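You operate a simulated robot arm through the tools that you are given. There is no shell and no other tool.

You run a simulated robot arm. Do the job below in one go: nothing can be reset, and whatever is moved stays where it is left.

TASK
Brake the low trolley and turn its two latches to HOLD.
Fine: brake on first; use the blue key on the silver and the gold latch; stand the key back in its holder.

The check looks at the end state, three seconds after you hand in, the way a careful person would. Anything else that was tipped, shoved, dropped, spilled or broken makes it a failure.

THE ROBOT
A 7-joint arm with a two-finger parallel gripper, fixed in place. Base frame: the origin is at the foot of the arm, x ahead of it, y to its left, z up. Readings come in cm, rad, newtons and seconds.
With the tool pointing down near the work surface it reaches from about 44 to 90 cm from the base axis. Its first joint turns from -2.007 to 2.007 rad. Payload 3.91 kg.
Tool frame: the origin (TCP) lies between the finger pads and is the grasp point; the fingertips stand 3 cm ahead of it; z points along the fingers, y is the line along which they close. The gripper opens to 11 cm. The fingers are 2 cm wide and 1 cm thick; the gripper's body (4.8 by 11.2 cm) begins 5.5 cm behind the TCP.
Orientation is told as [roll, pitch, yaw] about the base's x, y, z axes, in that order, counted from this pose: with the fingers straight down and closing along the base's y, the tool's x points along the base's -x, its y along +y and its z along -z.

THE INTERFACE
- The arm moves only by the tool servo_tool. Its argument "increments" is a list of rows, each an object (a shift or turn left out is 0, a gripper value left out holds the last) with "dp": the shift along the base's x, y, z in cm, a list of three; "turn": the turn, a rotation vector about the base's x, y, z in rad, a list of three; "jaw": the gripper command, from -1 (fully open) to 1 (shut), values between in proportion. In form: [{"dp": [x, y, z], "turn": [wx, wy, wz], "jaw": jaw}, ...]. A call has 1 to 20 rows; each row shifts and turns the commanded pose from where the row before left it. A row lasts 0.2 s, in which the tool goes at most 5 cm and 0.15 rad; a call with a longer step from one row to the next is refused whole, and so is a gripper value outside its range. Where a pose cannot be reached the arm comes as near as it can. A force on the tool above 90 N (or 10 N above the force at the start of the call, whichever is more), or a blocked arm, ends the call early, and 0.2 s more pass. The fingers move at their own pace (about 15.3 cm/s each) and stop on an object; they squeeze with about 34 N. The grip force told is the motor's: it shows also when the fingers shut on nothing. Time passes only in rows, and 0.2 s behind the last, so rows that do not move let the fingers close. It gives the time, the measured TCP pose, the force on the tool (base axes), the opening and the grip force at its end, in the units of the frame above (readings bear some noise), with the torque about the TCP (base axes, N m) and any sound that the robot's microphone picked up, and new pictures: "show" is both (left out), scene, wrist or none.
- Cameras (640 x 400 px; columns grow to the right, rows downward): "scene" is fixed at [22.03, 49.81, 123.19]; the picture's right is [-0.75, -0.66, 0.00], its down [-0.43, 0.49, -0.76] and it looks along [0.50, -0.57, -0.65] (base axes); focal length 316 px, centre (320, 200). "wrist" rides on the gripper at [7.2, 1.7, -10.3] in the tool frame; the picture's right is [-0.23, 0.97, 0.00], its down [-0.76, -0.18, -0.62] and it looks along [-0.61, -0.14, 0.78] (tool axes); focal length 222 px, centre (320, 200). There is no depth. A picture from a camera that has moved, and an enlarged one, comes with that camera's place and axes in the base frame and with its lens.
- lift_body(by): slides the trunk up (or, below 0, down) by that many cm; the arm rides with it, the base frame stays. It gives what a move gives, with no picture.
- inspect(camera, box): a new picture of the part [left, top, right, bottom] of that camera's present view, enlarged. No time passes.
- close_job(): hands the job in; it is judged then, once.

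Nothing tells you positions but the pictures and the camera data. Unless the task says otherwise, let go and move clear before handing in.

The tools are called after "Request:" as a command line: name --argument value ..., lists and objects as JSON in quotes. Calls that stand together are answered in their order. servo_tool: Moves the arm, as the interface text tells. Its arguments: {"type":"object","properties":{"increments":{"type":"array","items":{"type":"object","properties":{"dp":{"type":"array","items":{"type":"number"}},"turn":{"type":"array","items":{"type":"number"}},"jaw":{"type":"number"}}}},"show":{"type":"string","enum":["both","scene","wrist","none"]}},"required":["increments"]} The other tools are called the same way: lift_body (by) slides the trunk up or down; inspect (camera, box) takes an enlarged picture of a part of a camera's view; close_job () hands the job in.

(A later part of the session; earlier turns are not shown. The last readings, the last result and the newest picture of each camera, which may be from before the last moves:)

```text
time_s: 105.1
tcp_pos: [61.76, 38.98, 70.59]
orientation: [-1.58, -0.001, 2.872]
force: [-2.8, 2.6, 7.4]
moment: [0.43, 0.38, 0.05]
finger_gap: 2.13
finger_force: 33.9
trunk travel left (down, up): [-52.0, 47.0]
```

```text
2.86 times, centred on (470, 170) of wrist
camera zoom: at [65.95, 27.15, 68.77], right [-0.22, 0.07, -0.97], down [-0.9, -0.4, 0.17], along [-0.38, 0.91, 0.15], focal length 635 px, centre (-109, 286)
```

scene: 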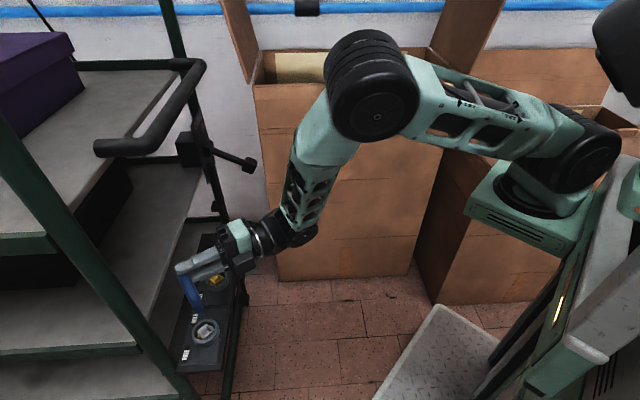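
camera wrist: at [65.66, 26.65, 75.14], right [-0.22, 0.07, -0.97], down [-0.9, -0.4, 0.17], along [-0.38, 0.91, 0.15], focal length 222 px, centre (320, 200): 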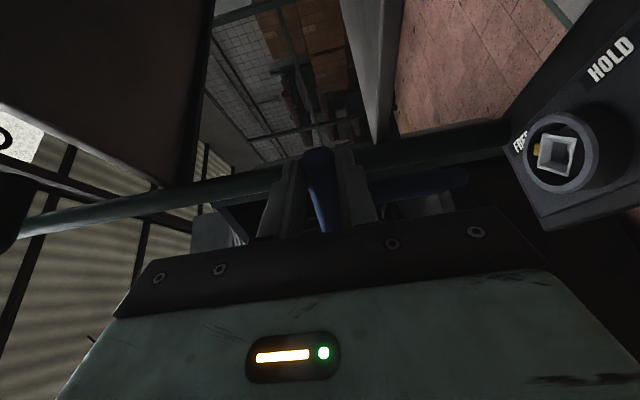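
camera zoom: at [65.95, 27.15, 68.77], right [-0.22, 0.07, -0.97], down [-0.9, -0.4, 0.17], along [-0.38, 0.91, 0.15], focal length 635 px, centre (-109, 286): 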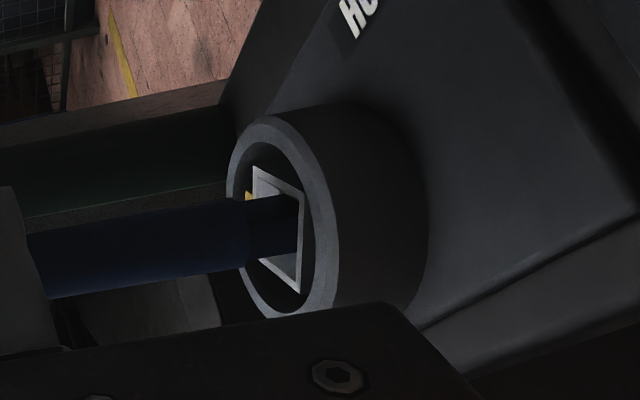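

Request:
servo_tool --increments '[{"dp": [0, 0, -0.2]}, {"dp": [0, 0, -0.15]}, {}]' --show "none"

Request:
inspect --camera "scene" --box '[175, 300, 235, 360]'

Request:
inspect --camera "wrist" --box '[380, 100, 560, 240]'

```text
time_s: 105.9
tcp_pos: [61.64, 38.89, 70.16]
orientation: [-1.578, 0.0, 2.872]
force: [-4.9, 4.0, -0.2]
moment: [0.34, 0.36, 0.06]
finger_gap: 2.13
finger_force: 34.4
trunk travel left (down, up): [-52.0, 47.0]
```

```text
6.67 times, centred on (205, 330) of scene
camera zoom: at [22.03, 49.81, 123.19], right [-0.75, -0.66, 0.0], down [-0.43, 0.49, -0.76], along [0.5, -0.57, -0.65], focal length 2110 px, centre (1087, -667)
```

zoom: 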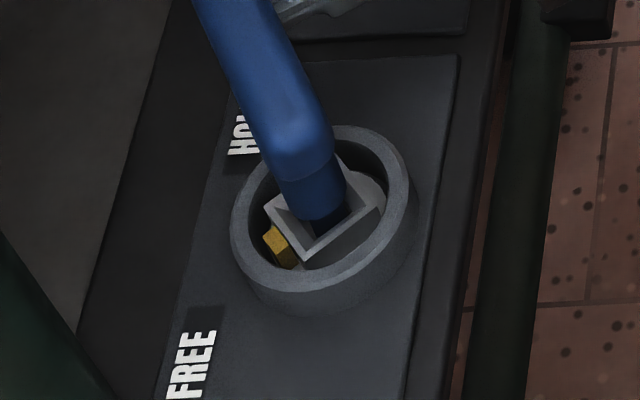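

```text
2.86 times, centred on (470, 170) of wrist
camera zoom: at [65.95, 27.08, 68.34], right [-0.22, 0.07, -0.97], down [-0.9, -0.4, 0.17], along [-0.38, 0.91, 0.15], focal length 635 px, centre (-109, 286)
```

zoom: 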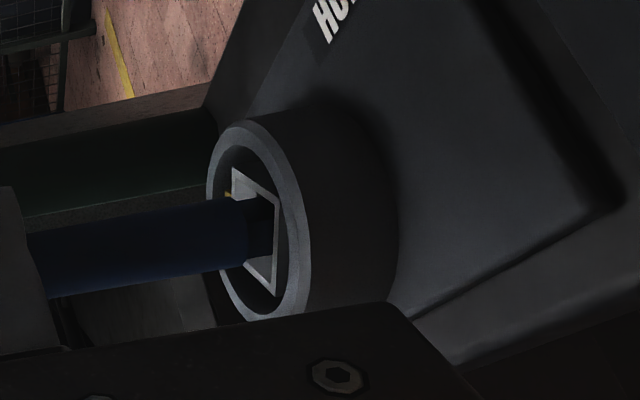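

The key has dropped into the silver socket with almost no force. I begin the clockwise turn about its axis.

Request:
servo_tool --increments '[{"dp": [-0.126, -0.087, 0], "turn": [0, 0, -0.0436]}, {"dp": [-0.126, -0.087, 0], "turn": [0, 0, -0.0437]}, {"dp": [-0.133, -0.076, 0], "turn": [0, 0, -0.0436]}, {"dp": [-0.133, -0.076, 0], "turn": [0, 0, -0.0437]}, {"dp": [-0.14, -0.064, 0], "turn": [0, 0, -0.0436]}, {"dp": [-0.139, -0.063, 0], "turn": [0, 0, -0.0437]}, {"dp": [-0.145, -0.052, 0], "turn": [0, 0, -0.0436]}, {"dp": [-0.144, -0.051, 0], "turn": [0, 0, -0.0437]}, {"dp": [-0.148, -0.039, 0], "turn": [0, 0, -0.0436]}, {"dp": [-0.148, -0.039, 0], "turn": [0, 0, -0.0437]}, {"dp": [-0.151, -0.026, 0], "turn": [0, 0, -0.0436]}, {"dp": [-0.151, -0.025, 0], "turn": [0, 0, -0.0437]}, {}]' --show "both"

Request:
inspect --camera "scene" --box '[175, 300, 235, 360]'

```text
time_s: 108.7
tcp_pos: [59.95, 38.24, 70.26]
orientation: [-1.576, 0.0, 2.347]
force: [-7.4, 6.0, -3.5]
moment: [0.32, 0.67, 0.28]
finger_gap: 2.14
finger_force: 33.5
trunk travel left (down, up): [-52.0, 47.0]
camera wrist: at [57.82, 25.84, 68.37], right [-0.15, 0.17, -0.97], down [-0.98, 0.1, 0.17], along [0.13, 0.98, 0.15], focal length 222 px, centre (320, 200)
```

scene: 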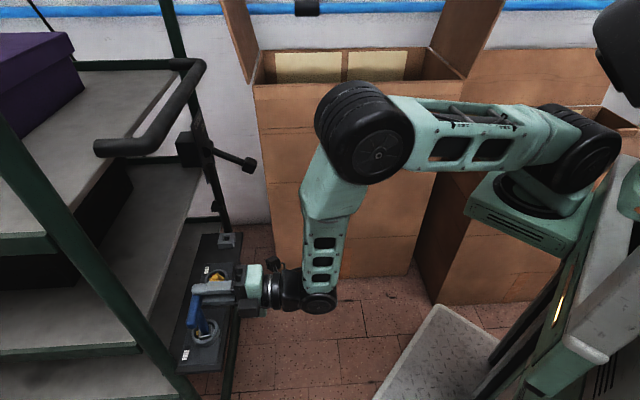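
wrist: 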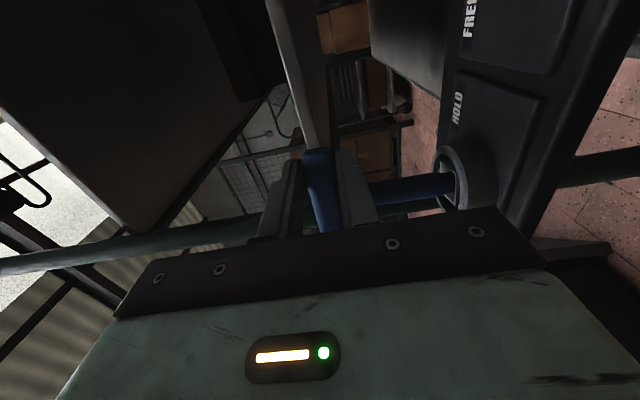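

```text
6.67 times, centred on (205, 330) of scene
camera zoom: at [22.03, 49.81, 123.19], right [-0.75, -0.66, 0.0], down [-0.43, 0.49, -0.76], along [0.5, -0.57, -0.65], focal length 2110 px, centre (1087, -667)
```

zoom: 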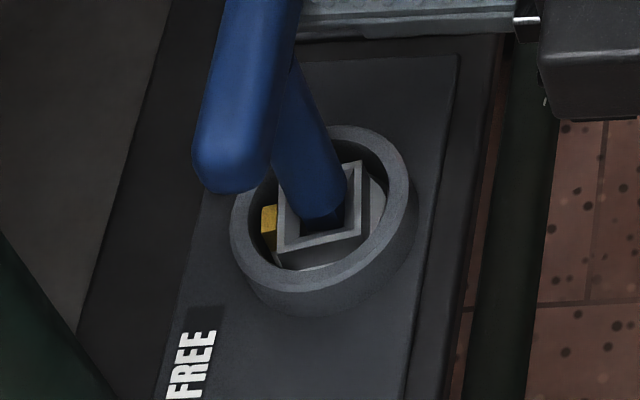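

Silver is following the key. I continue another 40°.

Request:
servo_tool --increments '[{"dp": [-0.153, -0.013, -0.05], "turn": [0, 0, -0.0436]}, {"dp": [-0.152, -0.012, 0], "turn": [0, 0, -0.0437]}, {"dp": [-0.154, 0.001, 0], "turn": [0, 0, -0.0436]}, {"dp": [-0.153, 0.001, 0], "turn": [0, 0, -0.0437]}, {"dp": [-0.153, 0.014, 0], "turn": [0, 0, -0.0436]}, {"dp": [-0.152, 0.015, 0], "turn": [0, 0, -0.0437]}, {"dp": [-0.151, 0.027, 0], "turn": [0, 0, -0.0436]}, {"dp": [-0.15, 0.028, 0], "turn": [0, 0, -0.0437]}, {"dp": [-0.148, 0.04, 0], "turn": [0, 0, -0.0436]}, {"dp": [-0.148, 0.041, 0], "turn": [0, 0, -0.0437]}, {"dp": [-0.144, 0.053, 0], "turn": [0, 0, -0.0436]}, {"dp": [-0.143, 0.054, 0], "turn": [0, 0, -0.0437]}, {"dp": [-0.139, 0.065, 0], "turn": [0, 0, -0.0436]}, {"dp": [-0.138, 0.066, 0], "turn": [0, 0, -0.0437]}, {"dp": [-0.132, 0.077, 0], "turn": [0, 0, -0.0436]}, {"dp": [-0.132, 0.078, 0], "turn": [0, 0, -0.0437]}, {}]' --show "both"

Request:
inspect --camera "scene" --box '[175, 300, 235, 360]'

```text
time_s: 112.3
tcp_pos: [57.85, 38.8, 70.09]
orientation: [-1.576, -0.001, 1.651]
force: [-5.6, 10.6, -5.4]
moment: [0.69, 0.66, 0.4]
finger_gap: 2.19
finger_force: 34.0
trunk travel left (down, up): [-52.0, 47.0]
camera wrist: at [48.06, 30.79, 68.31], right [-0.01, 0.23, -0.97], down [-0.68, 0.71, 0.17], along [0.73, 0.67, 0.15], focal length 222 px, centre (320, 200)
```

scene: 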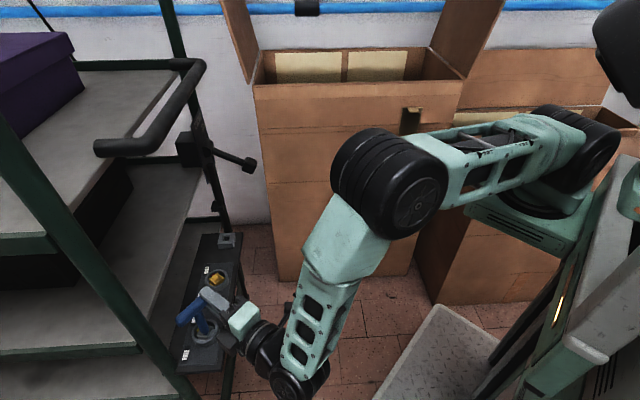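
wrist: 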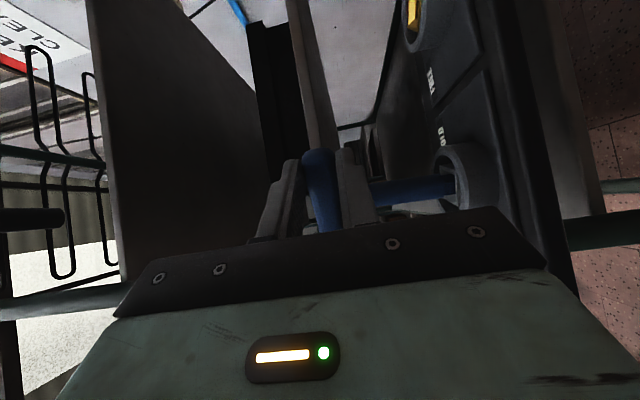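

```text
6.67 times, centred on (205, 330) of scene
camera zoom: at [22.03, 49.81, 123.19], right [-0.75, -0.66, 0.0], down [-0.43, 0.49, -0.76], along [0.5, -0.57, -0.65], focal length 2110 px, centre (1087, -667)
```

zoom: 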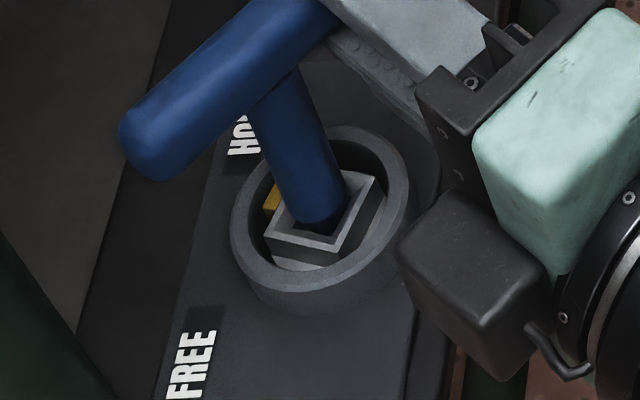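

Progressing well. I continue towards the HOLD stop.

Request:
servo_tool --increments '[{"dp": [-0.125, 0.089, 0], "turn": [0, 0, -0.0436]}, {"dp": [-0.125, 0.089, 0], "turn": [0, 0, -0.0437]}, {"dp": [-0.117, 0.099, 0], "turn": [0, 0, -0.0436]}, {"dp": [-0.116, 0.099, 0], "turn": [0, 0, -0.0437]}, {"dp": [-0.108, 0.109, 0], "turn": [0, 0, -0.0436]}, {"dp": [-0.108, 0.109, 0], "turn": [0, 0, -0.0437]}, {"dp": [-0.098, 0.118, 0], "turn": [0, 0, -0.0436]}, {"dp": [-0.097, 0.118, 0], "turn": [0, 0, -0.0437]}, {}]' --show "both"

Request:
inspect --camera "wrist" --box '[400, 130, 500, 220]'

Request:
inspect --camera "scene" --box '[170, 290, 250, 370]'

```text
time_s: 114.3
tcp_pos: [56.94, 39.51, 70.13]
orientation: [-1.58, 0.0, 1.301]
force: [-4.0, 7.6, 2.8]
moment: [0.75, 0.21, 0.32]
finger_gap: 2.18
finger_force: 34.4
trunk travel left (down, up): [-52.0, 47.0]
camera wrist: at [45.06, 35.42, 68.33], right [0.07, 0.22, -0.97], down [-0.4, 0.9, 0.17], along [0.91, 0.38, 0.15], focal length 222 px, centre (320, 200)
```

scene: 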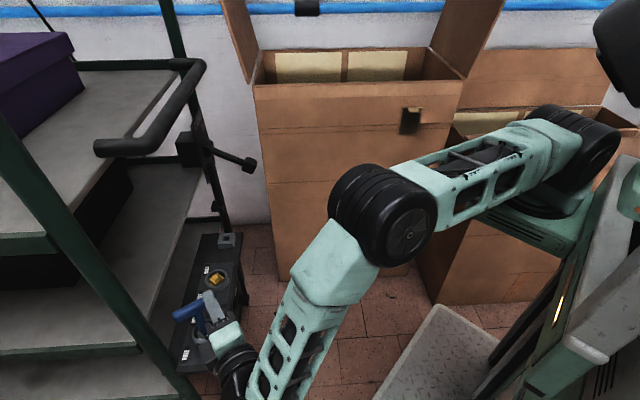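
wrist: 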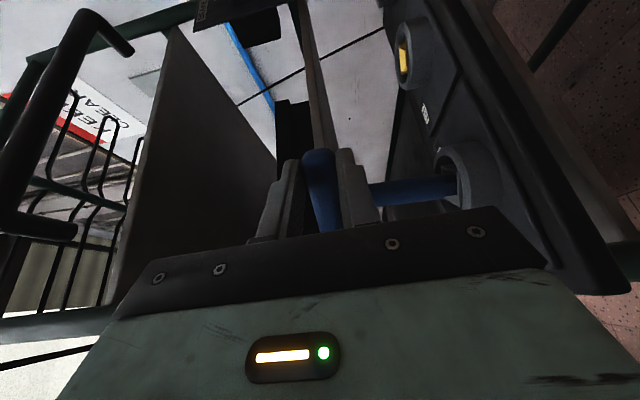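

```text
4.44 times, centred on (450, 175) of wrist
camera zoom: at [45.06, 35.42, 68.33], right [0.07, 0.22, -0.97], down [-0.4, 0.9, 0.17], along [0.91, 0.38, 0.15], focal length 987 px, centre (-258, 311)
```

zoom: 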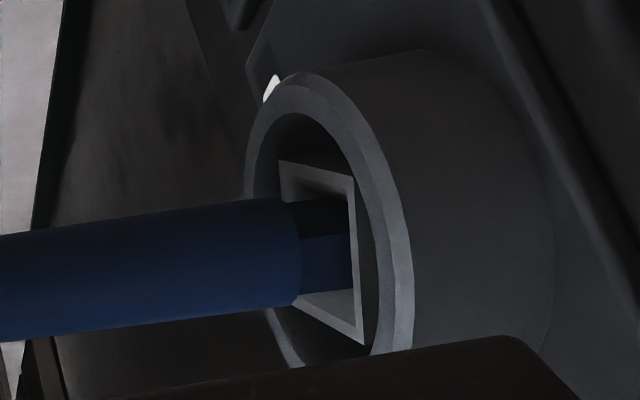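

```text
5.00 times, centred on (210, 330) of scene
camera zoom: at [22.03, 49.81, 123.19], right [-0.75, -0.66, 0.0], down [-0.43, 0.49, -0.76], along [0.5, -0.57, -0.65], focal length 1582 px, centre (870, -450)
```

zoom: 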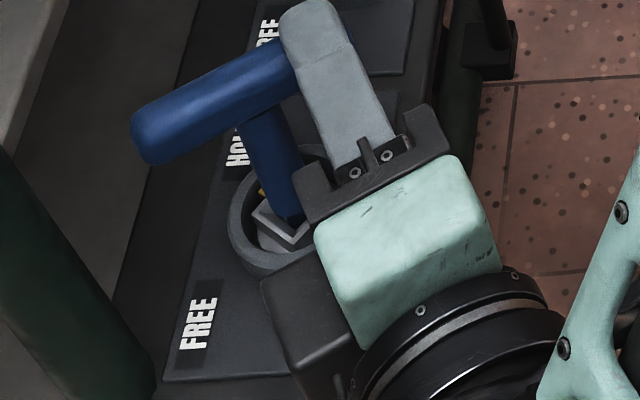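

Silver reads about -81° so far. I continue in small steps to its stop.

Request:
servo_tool --increments '[{"dp": [-0.087, 0.126, 0], "turn": [0, 0, -0.0436]}, {"dp": [-0.087, 0.126, 0], "turn": [0, 0, -0.0437]}, {}]' --show "none"

Request:
servo_tool --increments '[{"dp": [-0.076, 0.133, 0], "turn": [0, 0, -0.0436]}, {"dp": [-0.076, 0.133, 0], "turn": [0, 0, -0.0437]}, {}]' --show "none"

Request:
inspect --camera "wrist" --box '[400, 130, 500, 220]'

```text
time_s: 115.1
tcp_pos: [56.7, 39.78, 70.09]
orientation: [-1.577, 0.0, 1.215]
force: [-0.8, 8.0, 2.8]
moment: [0.67, 0.01, 0.31]
finger_gap: 2.23
finger_force: 34.0
trunk travel left (down, up): [-52.0, 47.0]
```

```text
time_s: 115.9
tcp_pos: [56.57, 40.01, 70.11]
orientation: [-1.576, -0.001, 1.128]
force: [-3.3, 7.9, 5.0]
moment: [0.77, 0.05, 0.33]
finger_gap: 2.2
finger_force: 34.5
trunk travel left (down, up): [-52.0, 47.0]
```

```text
4.44 times, centred on (450, 175) of wrist
camera zoom: at [44.12, 38.05, 68.26], right [0.1, 0.2, -0.97], down [-0.24, 0.96, 0.17], along [0.97, 0.21, 0.15], focal length 987 px, centre (-258, 311)
```

zoom: 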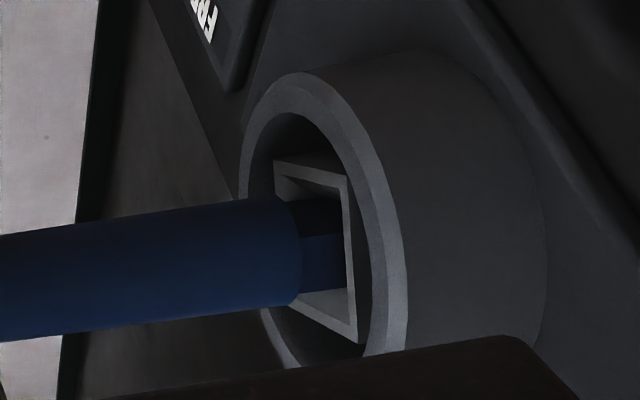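

Silver reads about -90°, but the torque is still low. I go on a little until it presses on its stop.

Request:
servo_tool --increments '[{"dp": [-0.064, 0.139, 0], "turn": [0, 0, -0.0436]}, {"dp": [-0.064, 0.14, 0], "turn": [0, 0, -0.0437]}, {}]' --show "none"

Request:
inspect --camera "wrist" --box '[400, 130, 500, 220]'

```text
time_s: 116.7
tcp_pos: [56.47, 40.38, 70.13]
orientation: [-1.575, 0.002, 1.04]
force: [-3.8, 9.1, 5.1]
moment: [0.75, 0.01, 0.7]
finger_gap: 2.22
finger_force: 34.3
trunk travel left (down, up): [-52.0, 47.0]
```

```text
4.44 times, centred on (450, 175) of wrist
camera zoom: at [43.87, 39.41, 68.26], right [0.12, 0.19, -0.97], down [-0.15, 0.97, 0.17], along [0.98, 0.13, 0.15], focal length 987 px, centre (-258, 311)
```

zoom: 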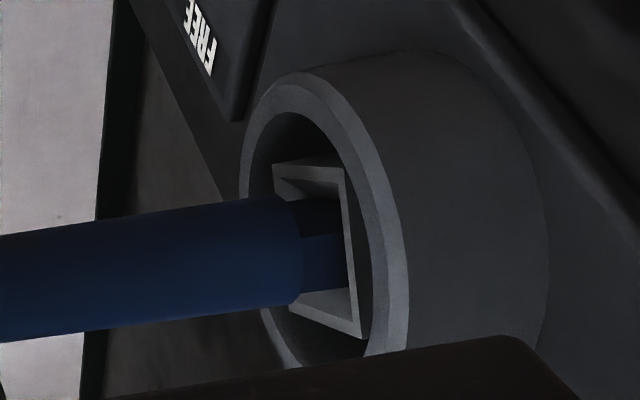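

Torque rises, so silver is at its HOLD stop. As before, I apply a light upward pull and turn back step by step until the key slips free.

Request:
servo_tool --increments '[{"dp": [0, 0, 0.25]}, {"dp": [0, 0, 0.2]}, {}]' --show "none"

Request:
servo_tool --increments '[{"dp": [0.064, -0.14, 0], "turn": [0, 0, 0.0437]}, {}]' --show "none"

Request:
inspect --camera "wrist" --box '[400, 130, 500, 220]'

```text
time_s: 117.5
tcp_pos: [56.51, 40.3, 70.09]
orientation: [-1.573, 0.005, 1.042]
force: [2.6, 16.0, -26.5]
moment: [0.98, 0.48, 0.82]
finger_gap: 2.18
finger_force: 34.2
trunk travel left (down, up): [-52.0, 47.0]
```

```text
time_s: 118.1
tcp_pos: [56.45, 40.28, 70.37]
orientation: [-1.572, 0.003, 1.087]
force: [-2.2, 15.6, -28.9]
moment: [0.94, 0.95, 0.68]
finger_gap: 2.15
finger_force: 33.7
trunk travel left (down, up): [-52.0, 47.0]
```

```text
4.44 times, centred on (450, 175) of wrist
camera zoom: at [44.03, 38.73, 68.54], right [0.11, 0.2, -0.97], down [-0.2, 0.96, 0.17], along [0.97, 0.17, 0.14], focal length 987 px, centre (-258, 311)
```

zoom: 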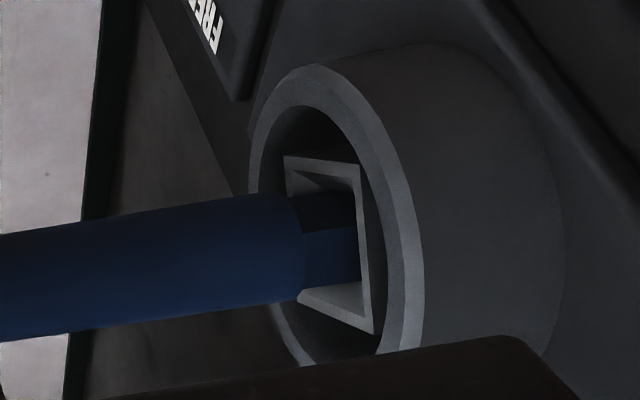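

Request:
servo_tool --increments '[{"dp": [0.064, -0.139, 0], "turn": [0, 0, 0.0436]}, {}]' --show "none"

Request:
servo_tool --increments '[{"dp": [0.076, -0.133, 0], "turn": [0, 0, 0.0437]}, {}]' --show "none"

Request:
inspect --camera "wrist" --box '[400, 130, 500, 220]'

```text
time_s: 118.7
tcp_pos: [56.64, 40.09, 70.86]
orientation: [-1.579, -0.003, 1.126]
force: [-1.1, 2.1, 4.0]
moment: [0.29, -0.03, 0.14]
finger_gap: 2.13
finger_force: 33.9
trunk travel left (down, up): [-52.0, 47.0]
```

```text
time_s: 119.3
tcp_pos: [56.68, 39.95, 70.73]
orientation: [-1.578, -0.001, 1.172]
force: [-2.0, 3.3, 8.7]
moment: [0.5, -0.18, 0.15]
finger_gap: 2.13
finger_force: 34.4
trunk travel left (down, up): [-52.0, 47.0]
```

```text
4.44 times, centred on (450, 175) of wrist
camera zoom: at [44.29, 37.39, 68.82], right [0.1, 0.21, -0.97], down [-0.28, 0.94, 0.17], along [0.96, 0.25, 0.15], focal length 987 px, centre (-258, 311)
```

zoom: 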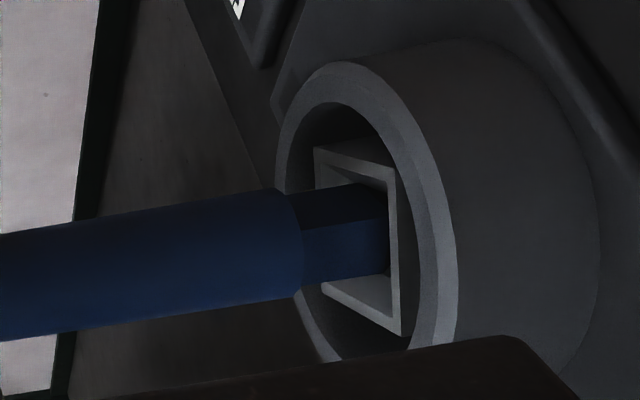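

The key is free and the silver square still reads at HOLD. I lift it clear.

Request:
servo_tool --increments '[{"dp": [0, 0, 0.5]}, {"dp": [0, 0, 0.7]}, {"dp": [0, 0, 1]}, {"dp": [0, 0, 1]}, {"dp": [0, 0, 1]}, {"dp": [0, 0, 1]}, {}]' --show "both"

Request:
inspect --camera "wrist" --box '[360, 40, 600, 240]'

```text
time_s: 120.9
tcp_pos: [56.61, 39.8, 75.82]
orientation: [-1.578, 0.002, 1.171]
force: [0.2, -0.9, -1.7]
moment: [-0.03, 0.04, 0.0]
finger_gap: 2.13
finger_force: 34.5
trunk travel left (down, up): [-52.0, 47.0]
camera wrist: at [44.35, 37.19, 73.97], right [0.09, 0.21, -0.97], down [-0.28, 0.94, 0.17], along [0.96, 0.25, 0.15], focal length 222 px, centre (320, 200)
```

scene: 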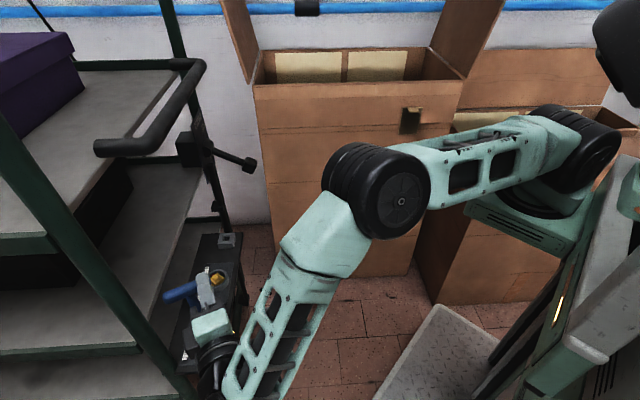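
wrist: 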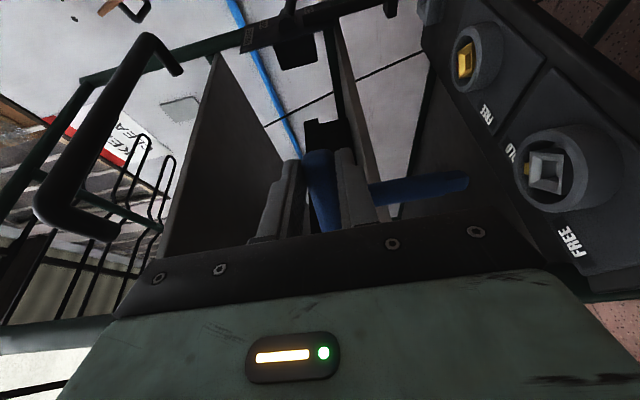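

```text
2.00 times, centred on (480, 140) of wrist
camera zoom: at [44.35, 37.19, 73.97], right [0.09, 0.21, -0.97], down [-0.28, 0.94, 0.17], along [0.96, 0.25, 0.15], focal length 444 px, centre (0, 320)
```

zoom: 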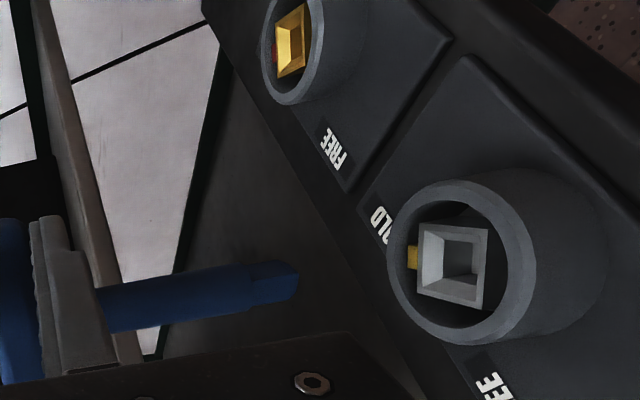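

Both markers now point to HOLD. Next I carry the key back to its holder at (76.85, 23.88), turning the hand to 45° so the square matches the holder.

Request:
servo_tool --increments '[{"dp": [0.4, -0.5, 0.5], "turn": [0, 0, 0.05]}, {"dp": [0.9, -0.9, 0.5], "turn": [0, 0, 0.075]}, {"dp": [1, -1, 0.5], "turn": [0, 0, 0.075]}, {"dp": [1, -1, 0.5], "turn": [0, 0, 0.075]}, {"dp": [1, -1, 0], "turn": [0, 0, 0.075]}, {"dp": [1, -1, 0], "turn": [0, 0, 0.075]}, {"dp": [1, -1, 0], "turn": [0, 0, 0.075]}, {"dp": [1, -1, 0], "turn": [0, 0, 0.075]}, {"dp": [1, -1, 0], "turn": [0, 0, 0.075]}, {"dp": [1, -1, 0], "turn": [0, 0, 0.075]}, {}]' --show "both"

```text
time_s: 123.3
tcp_pos: [66.09, 30.47, 77.75]
orientation: [-1.578, -0.001, 1.898]
force: [-0.4, -0.5, -0.2]
moment: [-0.04, 0.04, -0.02]
finger_gap: 2.14
finger_force: 34.4
trunk travel left (down, up): [-52.0, 47.0]
camera wrist: at [58.64, 20.42, 75.92], right [-0.07, 0.22, -0.97], down [-0.84, 0.52, 0.17], along [0.55, 0.83, 0.15], focal length 222 px, centre (320, 200)
```

scene: 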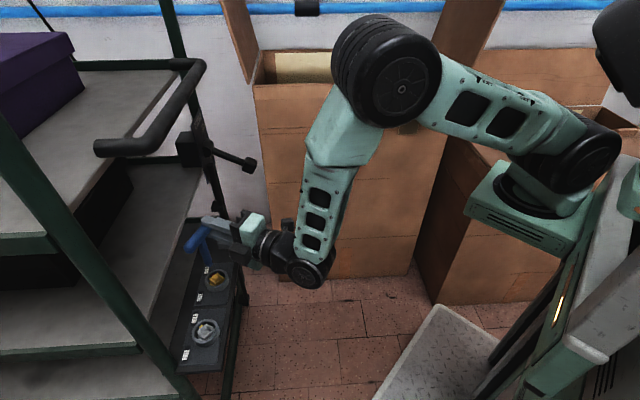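
wrist: 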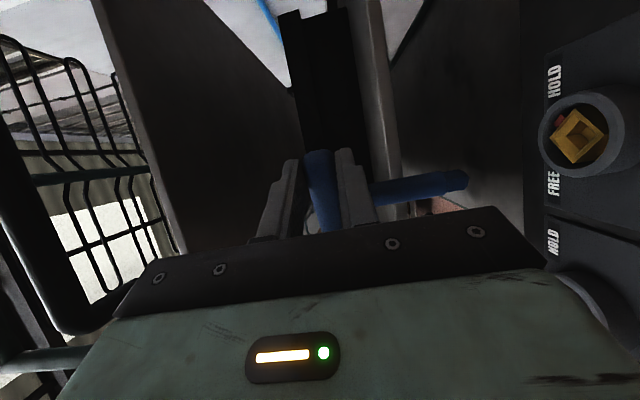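

Request:
servo_tool --increments '[{"dp": [1.1, -1.0, 0], "turn": [0, 0, 0.046]}, {"dp": [1.1, -1.0, 0], "turn": [0, 0, 0.046]}, {"dp": [1.1, -1.0, 0], "turn": [0, 0, 0.046]}, {"dp": [1.1, -1.0, 0], "turn": [0, 0, 0.046]}, {"dp": [1.1, -1.0, 0], "turn": [0, 0, 0.046]}, {"dp": [1.1, -1.0, 0], "turn": [0, 0, 0.046]}, {"dp": [1.1, -1.0, 0], "turn": [0, 0, 0.046]}, {"dp": [1.1, -1.0, 0], "turn": [0, 0, 0.046]}, {"dp": [1.1, -1.0, 0], "turn": [0, 0, 0.046]}, {"dp": [1.0, -0.8, 0], "turn": [0, 0, 0.044]}, {}]' --show "both"

Request:
inspect --camera "scene" --box '[185, 190, 265, 270]'

Request:
inspect --camera "wrist" --box '[340, 40, 640, 240]'

```text
time_s: 125.7
tcp_pos: [76.94, 20.75, 77.74]
orientation: [-1.578, -0.001, 2.354]
force: [0.1, 0.5, -0.9]
moment: [-0.03, -0.03, 0.02]
finger_gap: 2.13
finger_force: 33.8
trunk travel left (down, up): [-52.0, 47.0]
camera wrist: at [74.77, 8.35, 75.96], right [-0.16, 0.17, -0.97], down [-0.98, 0.1, 0.17], along [0.12, 0.98, 0.15], focal length 222 px, centre (320, 200)
```

scene: 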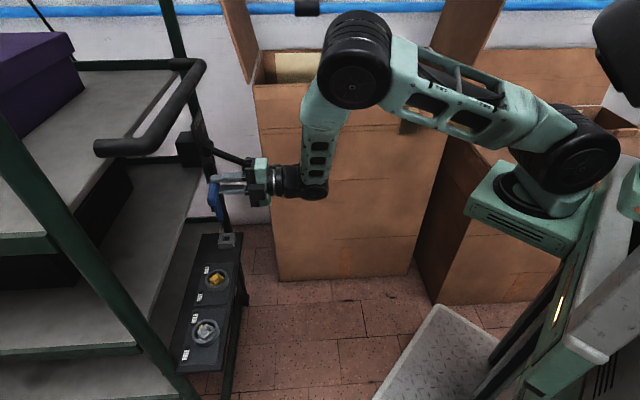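
wrist: 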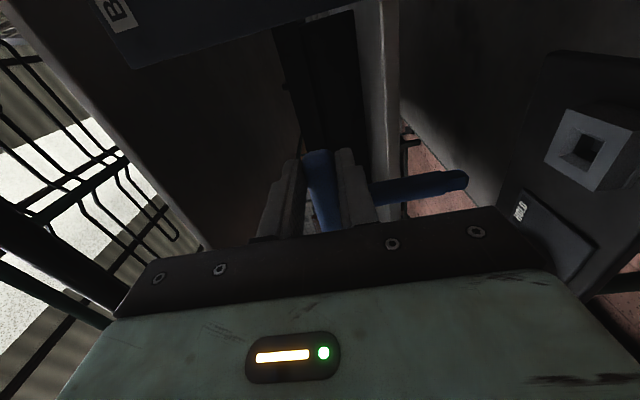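

```text
5.00 times, centred on (225, 230) of scene
camera zoom: at [22.03, 49.81, 123.19], right [-0.75, -0.66, 0.0], down [-0.43, 0.49, -0.76], along [0.5, -0.57, -0.65], focal length 1582 px, centre (795, 50)
```

zoom: 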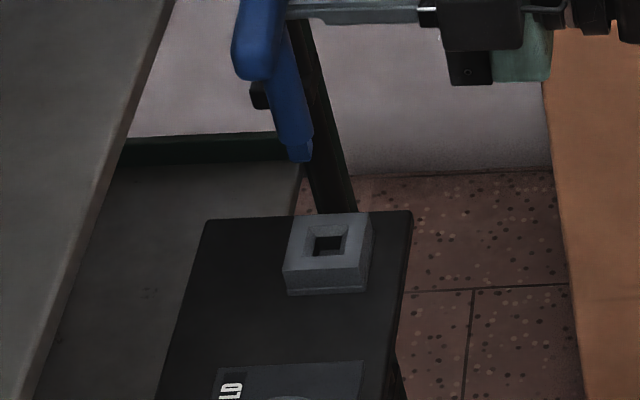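

```text
2.00 times, centred on (490, 140) of wrist
camera zoom: at [74.77, 8.35, 75.96], right [-0.16, 0.17, -0.97], down [-0.98, 0.1, 0.17], along [0.12, 0.98, 0.15], focal length 444 px, centre (-20, 320)
```

zoom: 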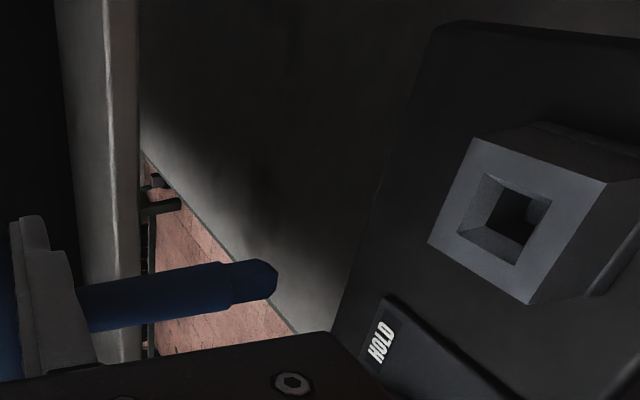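

The tip is at (76.3, 24.4) and the holder at (76.86, 23.95). I correct and lower to just above the holder, then re-measure.

Request:
servo_tool --increments '[{"dp": [0.48, -0.4, 0]}, {"dp": [0, 0, -1]}, {"dp": [0, 0, -1]}, {"dp": [0, 0, -1]}, {"dp": [0, 0, -1]}, {"dp": [0, 0, -0.7]}, {}]' --show "none"

Request:
inspect --camera "scene" --box '[200, 210, 250, 260]'

Request:
inspect --camera "wrist" --box '[380, 80, 580, 240]'

```text
time_s: 127.3
tcp_pos: [77.25, 20.22, 73.1]
orientation: [-1.577, 0.0, 2.356]
force: [-0.2, 0.0, -1.8]
moment: [-0.02, 0.0, -0.05]
finger_gap: 2.13
finger_force: 33.5
trunk travel left (down, up): [-52.0, 47.0]
```

```text
8.00 times, centred on (225, 235) of scene
camera zoom: at [22.03, 49.81, 123.19], right [-0.75, -0.66, 0.0], down [-0.43, 0.49, -0.76], along [0.5, -0.57, -0.65], focal length 2532 px, centre (1080, -80)
```

zoom: 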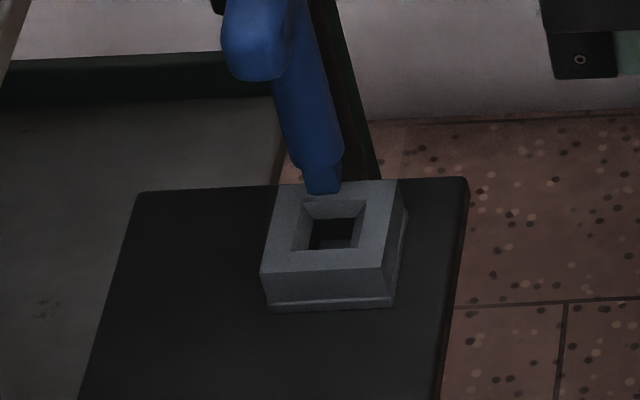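

```text
2.50 times, centred on (480, 160) of wrist
camera zoom: at [75.11, 7.94, 71.16], right [-0.16, 0.17, -0.97], down [-0.98, 0.1, 0.17], along [0.12, 0.98, 0.15], focal length 555 px, centre (-80, 300)
```

zoom: 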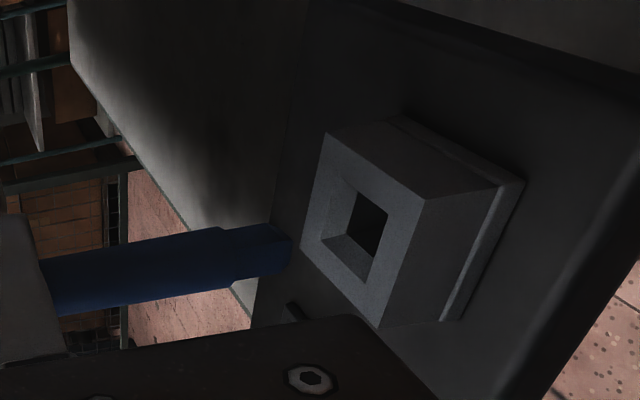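

Nearly centred. I apply (+0.28, -0.12) and lower the key into the holder.

Request:
servo_tool --increments '[{"dp": [0.28, -0.12, 0]}, {"dp": [0, 0, -0.6]}, {"dp": [0, 0, -0.6]}, {"dp": [0, 0, -0.4]}, {}]' --show "none"

Request:
inspect --camera "scene" --box '[200, 210, 250, 260]'

Request:
inspect --camera "wrist" --box '[380, 80, 580, 240]'

```text
time_s: 128.5
tcp_pos: [77.65, 20.22, 71.48]
orientation: [-1.578, -0.001, 2.354]
force: [0.3, -0.6, -1.4]
moment: [-0.04, -0.04, -0.01]
finger_gap: 2.17
finger_force: 34.2
trunk travel left (down, up): [-52.0, 47.0]
```

```text
8.00 times, centred on (225, 235) of scene
camera zoom: at [22.03, 49.81, 123.19], right [-0.75, -0.66, 0.0], down [-0.43, 0.49, -0.76], along [0.5, -0.57, -0.65], focal length 2532 px, centre (1080, -80)
```

zoom: 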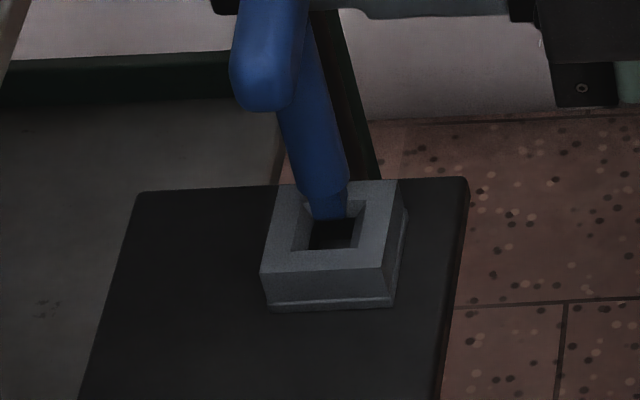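

```text
2.50 times, centred on (480, 160) of wrist
camera zoom: at [75.45, 7.84, 69.63], right [-0.16, 0.17, -0.97], down [-0.98, 0.1, 0.17], along [0.12, 0.98, 0.15], focal length 555 px, centre (-80, 300)
```

zoom: 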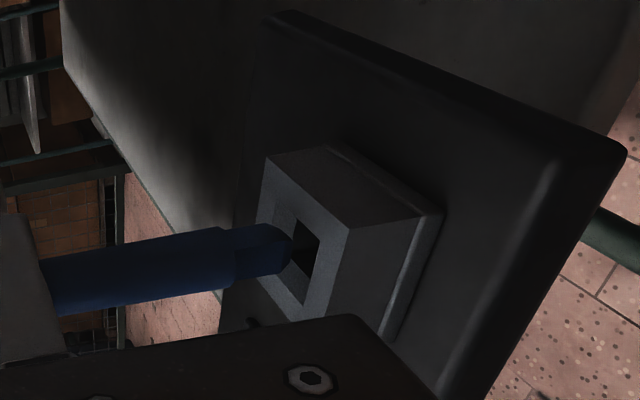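

The tip is entering the holder's funnel. I continue down gently.

Request:
servo_tool --increments '[{"dp": [0, 0, -0.3]}, {"dp": [0, 0, -0.3]}, {}]' --show "none"

Request:
servo_tool --increments '[{"dp": [0, 0, -0.25]}, {}]' --show "none"

Request:
inspect --camera "scene" --box '[200, 210, 250, 260]'

Request:
inspect --camera "wrist" --box '[380, 80, 580, 240]'

```text
time_s: 129.3
tcp_pos: [77.64, 20.27, 70.81]
orientation: [-1.578, 0.001, 2.354]
force: [0.0, 0.7, -1.4]
moment: [-0.06, -0.02, -0.01]
finger_gap: 2.14
finger_force: 33.8
trunk travel left (down, up): [-52.0, 47.0]
```

```text
time_s: 129.9
tcp_pos: [77.53, 20.17, 70.71]
orientation: [-1.578, 0.001, 2.355]
force: [-0.7, 0.7, 0.0]
moment: [0.04, 0.03, -0.01]
finger_gap: 2.18
finger_force: 34.5
trunk travel left (down, up): [-52.0, 47.0]
```

```text
8.00 times, centred on (225, 235) of scene
camera zoom: at [22.03, 49.81, 123.19], right [-0.75, -0.66, 0.0], down [-0.43, 0.49, -0.76], along [0.5, -0.57, -0.65], focal length 2532 px, centre (1080, -80)
```

zoom: 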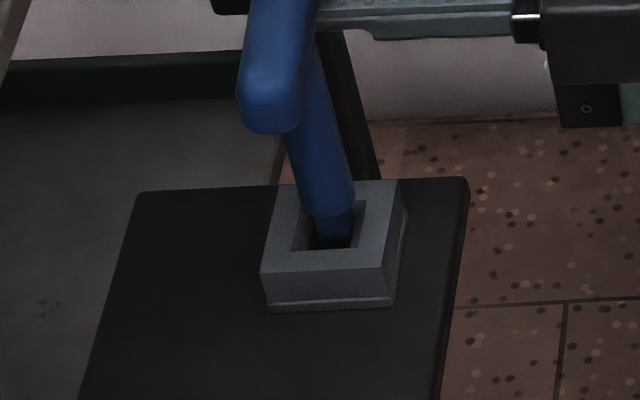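

```text
2.50 times, centred on (480, 160) of wrist
camera zoom: at [75.34, 7.89, 68.81], right [-0.16, 0.17, -0.97], down [-0.98, 0.1, 0.17], along [0.12, 0.98, 0.15], focal length 555 px, centre (-80, 300)
```

zoom: 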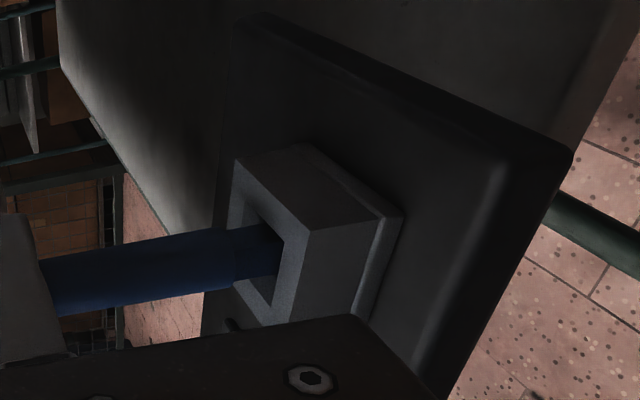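

It's sliding in freely. I keep lowering until it bottoms.

Request:
servo_tool --increments '[{"dp": [0, 0, -0.25]}, {}]' --show "none"

Request:
servo_tool --increments '[{"dp": [0, 0, -0.25]}, {}]' --show "none"

Request:
inspect --camera "scene" --box '[200, 210, 250, 260]'

```text
time_s: 130.5
tcp_pos: [77.61, 20.32, 70.38]
orientation: [-1.578, 0.0, 2.356]
force: [-2.7, 3.3, -2.0]
moment: [0.22, 0.23, 0.08]
finger_gap: 2.14
finger_force: 33.9
trunk travel left (down, up): [-52.0, 47.0]
```

```text
time_s: 131.1
tcp_pos: [77.64, 20.18, 70.21]
orientation: [-1.577, -0.001, 2.354]
force: [-3.3, 4.4, 0.5]
moment: [0.33, 0.33, 0.11]
finger_gap: 2.14
finger_force: 34.3
trunk travel left (down, up): [-52.0, 47.0]
```

```text
8.00 times, centred on (225, 235) of scene
camera zoom: at [22.03, 49.81, 123.19], right [-0.75, -0.66, 0.0], down [-0.43, 0.49, -0.76], along [0.5, -0.57, -0.65], focal length 2532 px, centre (1080, -80)
```

zoom: 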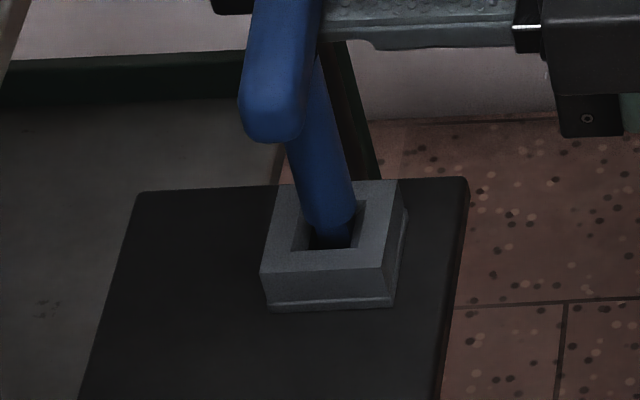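

Request:
servo_tool --increments '[{"dp": [-0.05, 0.06, -0.25]}, {}]' --show "none"

Request:
servo_tool --increments '[{"dp": [0, 0, -0.25]}, {}]' --show "none"

Request:
inspect --camera "scene" --box '[200, 200, 250, 250]'

Request:
inspect --camera "wrist" --box '[380, 80, 580, 240]'

```text
time_s: 131.7
tcp_pos: [77.69, 20.16, 69.92]
orientation: [-1.578, -0.001, 2.355]
force: [-1.3, 2.0, -1.4]
moment: [0.13, 0.12, 0.0]
finger_gap: 2.14
finger_force: 33.5
trunk travel left (down, up): [-52.0, 47.0]
```

```text
time_s: 132.3
tcp_pos: [77.7, 20.22, 69.62]
orientation: [-1.58, -0.002, 2.355]
force: [-3.5, -0.3, 5.8]
moment: [0.22, 0.28, 0.07]
finger_gap: 2.15
finger_force: 34.1
trunk travel left (down, up): [-52.0, 47.0]
```

```text
8.00 times, centred on (225, 225) of scene
camera zoom: at [22.03, 49.81, 123.19], right [-0.75, -0.66, 0.0], down [-0.43, 0.49, -0.76], along [0.5, -0.57, -0.65], focal length 2532 px, centre (1080, 0)
```

zoom: 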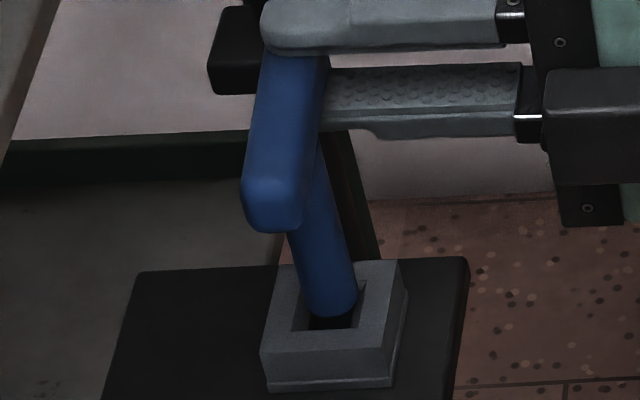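

```text
2.50 times, centred on (480, 160) of wrist
camera zoom: at [75.4, 7.92, 67.91], right [-0.15, 0.17, -0.97], down [-0.98, 0.1, 0.17], along [0.12, 0.98, 0.15], focal length 555 px, centre (-80, 300)
```

zoom: 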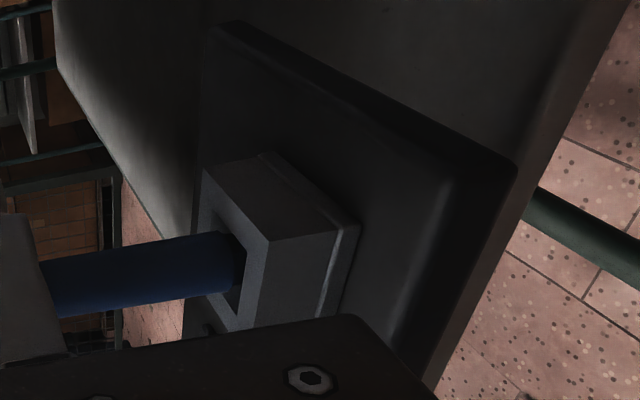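

Request:
servo_tool --increments '[{"dp": [0, 0, -0.2]}, {}]' --show "none"

Request:
inspect --camera "scene" --box '[200, 200, 250, 250]'

```text
time_s: 132.9
tcp_pos: [77.72, 20.36, 69.76]
orientation: [-1.582, 0.002, 2.355]
force: [-2.0, -0.6, 18.6]
moment: [0.52, 0.19, 0.05]
finger_gap: 2.15
finger_force: 33.6
trunk travel left (down, up): [-52.0, 47.0]
```

```text
8.00 times, centred on (225, 225) of scene
camera zoom: at [22.03, 49.81, 123.19], right [-0.75, -0.66, 0.0], down [-0.43, 0.49, -0.76], along [0.5, -0.57, -0.65], focal length 2532 px, centre (1080, 0)
```

zoom: 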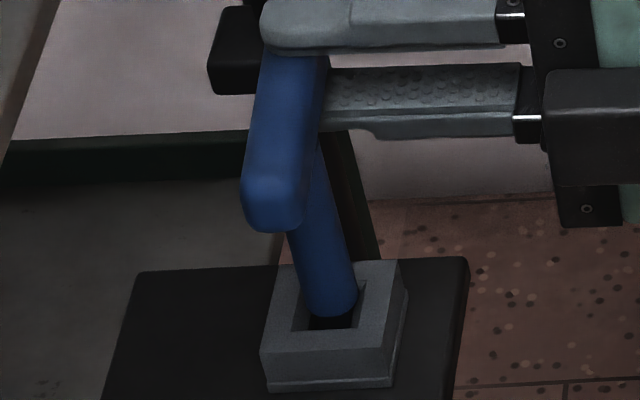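

It bottoms with 18.6 N, so the key is seated. I relieve the load, open the fingers partway, and check that the key stands by itself.

Request:
servo_tool --increments '[{"dp": [0, 0, 0.2]}, {"jaw": 0.5}, {"jaw": 0.3}, {"jaw": 0.1}, {}, {}]' --show "both"

Request:
inspect --camera "scene" --box '[195, 190, 255, 250]'

Request:
inspect --camera "wrist" --box '[240, 100, 480, 250]'

```text
time_s: 134.3
tcp_pos: [77.52, 20.35, 69.59]
orientation: [-1.577, 0.0, 2.353]
force: [-0.5, 0.6, -0.8]
moment: [0.01, -0.05, -0.01]
finger_gap: 4.94
finger_force: 0.1
trunk travel left (down, up): [-52.0, 47.0]
camera wrist: at [75.37, 7.93, 67.86], right [-0.16, 0.17, -0.97], down [-0.98, 0.1, 0.17], along [0.12, 0.98, 0.15], focal length 222 px, centre (320, 200)
```

scene: 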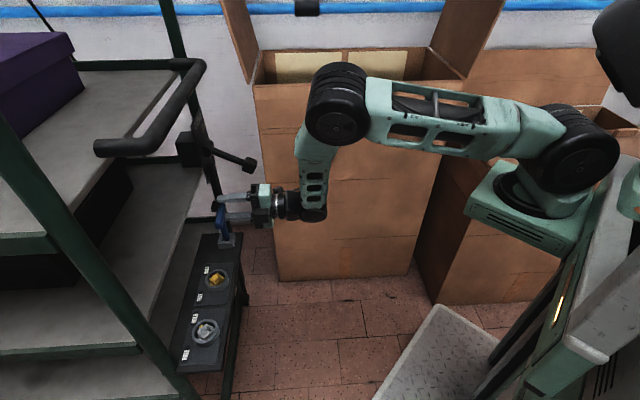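
wrist: 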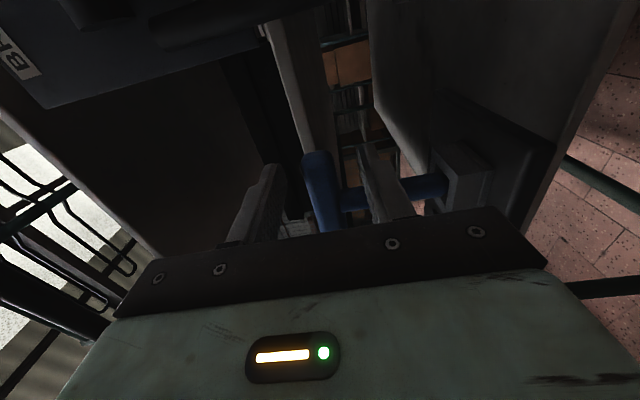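

```text
6.67 times, centred on (225, 220) of scene
camera zoom: at [22.03, 49.81, 123.19], right [-0.75, -0.66, 0.0], down [-0.43, 0.49, -0.76], along [0.5, -0.57, -0.65], focal length 2110 px, centre (953, 67)
```

zoom: 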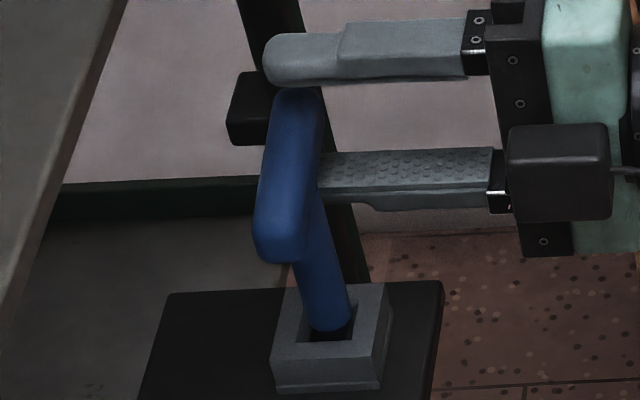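

```text
2.67 times, centred on (360, 175) of wrist
camera zoom: at [75.37, 7.93, 67.86], right [-0.16, 0.17, -0.97], down [-0.98, 0.1, 0.17], along [0.12, 0.98, 0.15], focal length 592 px, centre (213, 267)
```

zoom: 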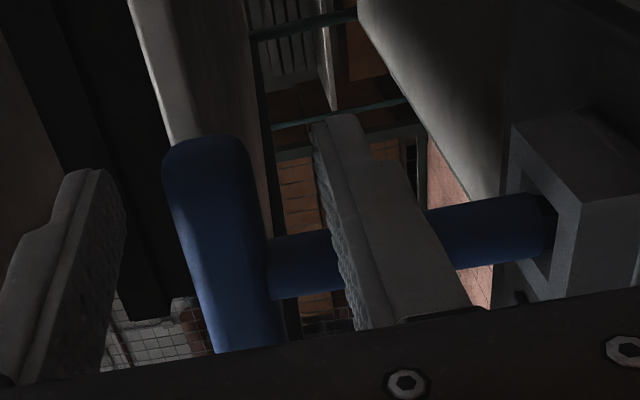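

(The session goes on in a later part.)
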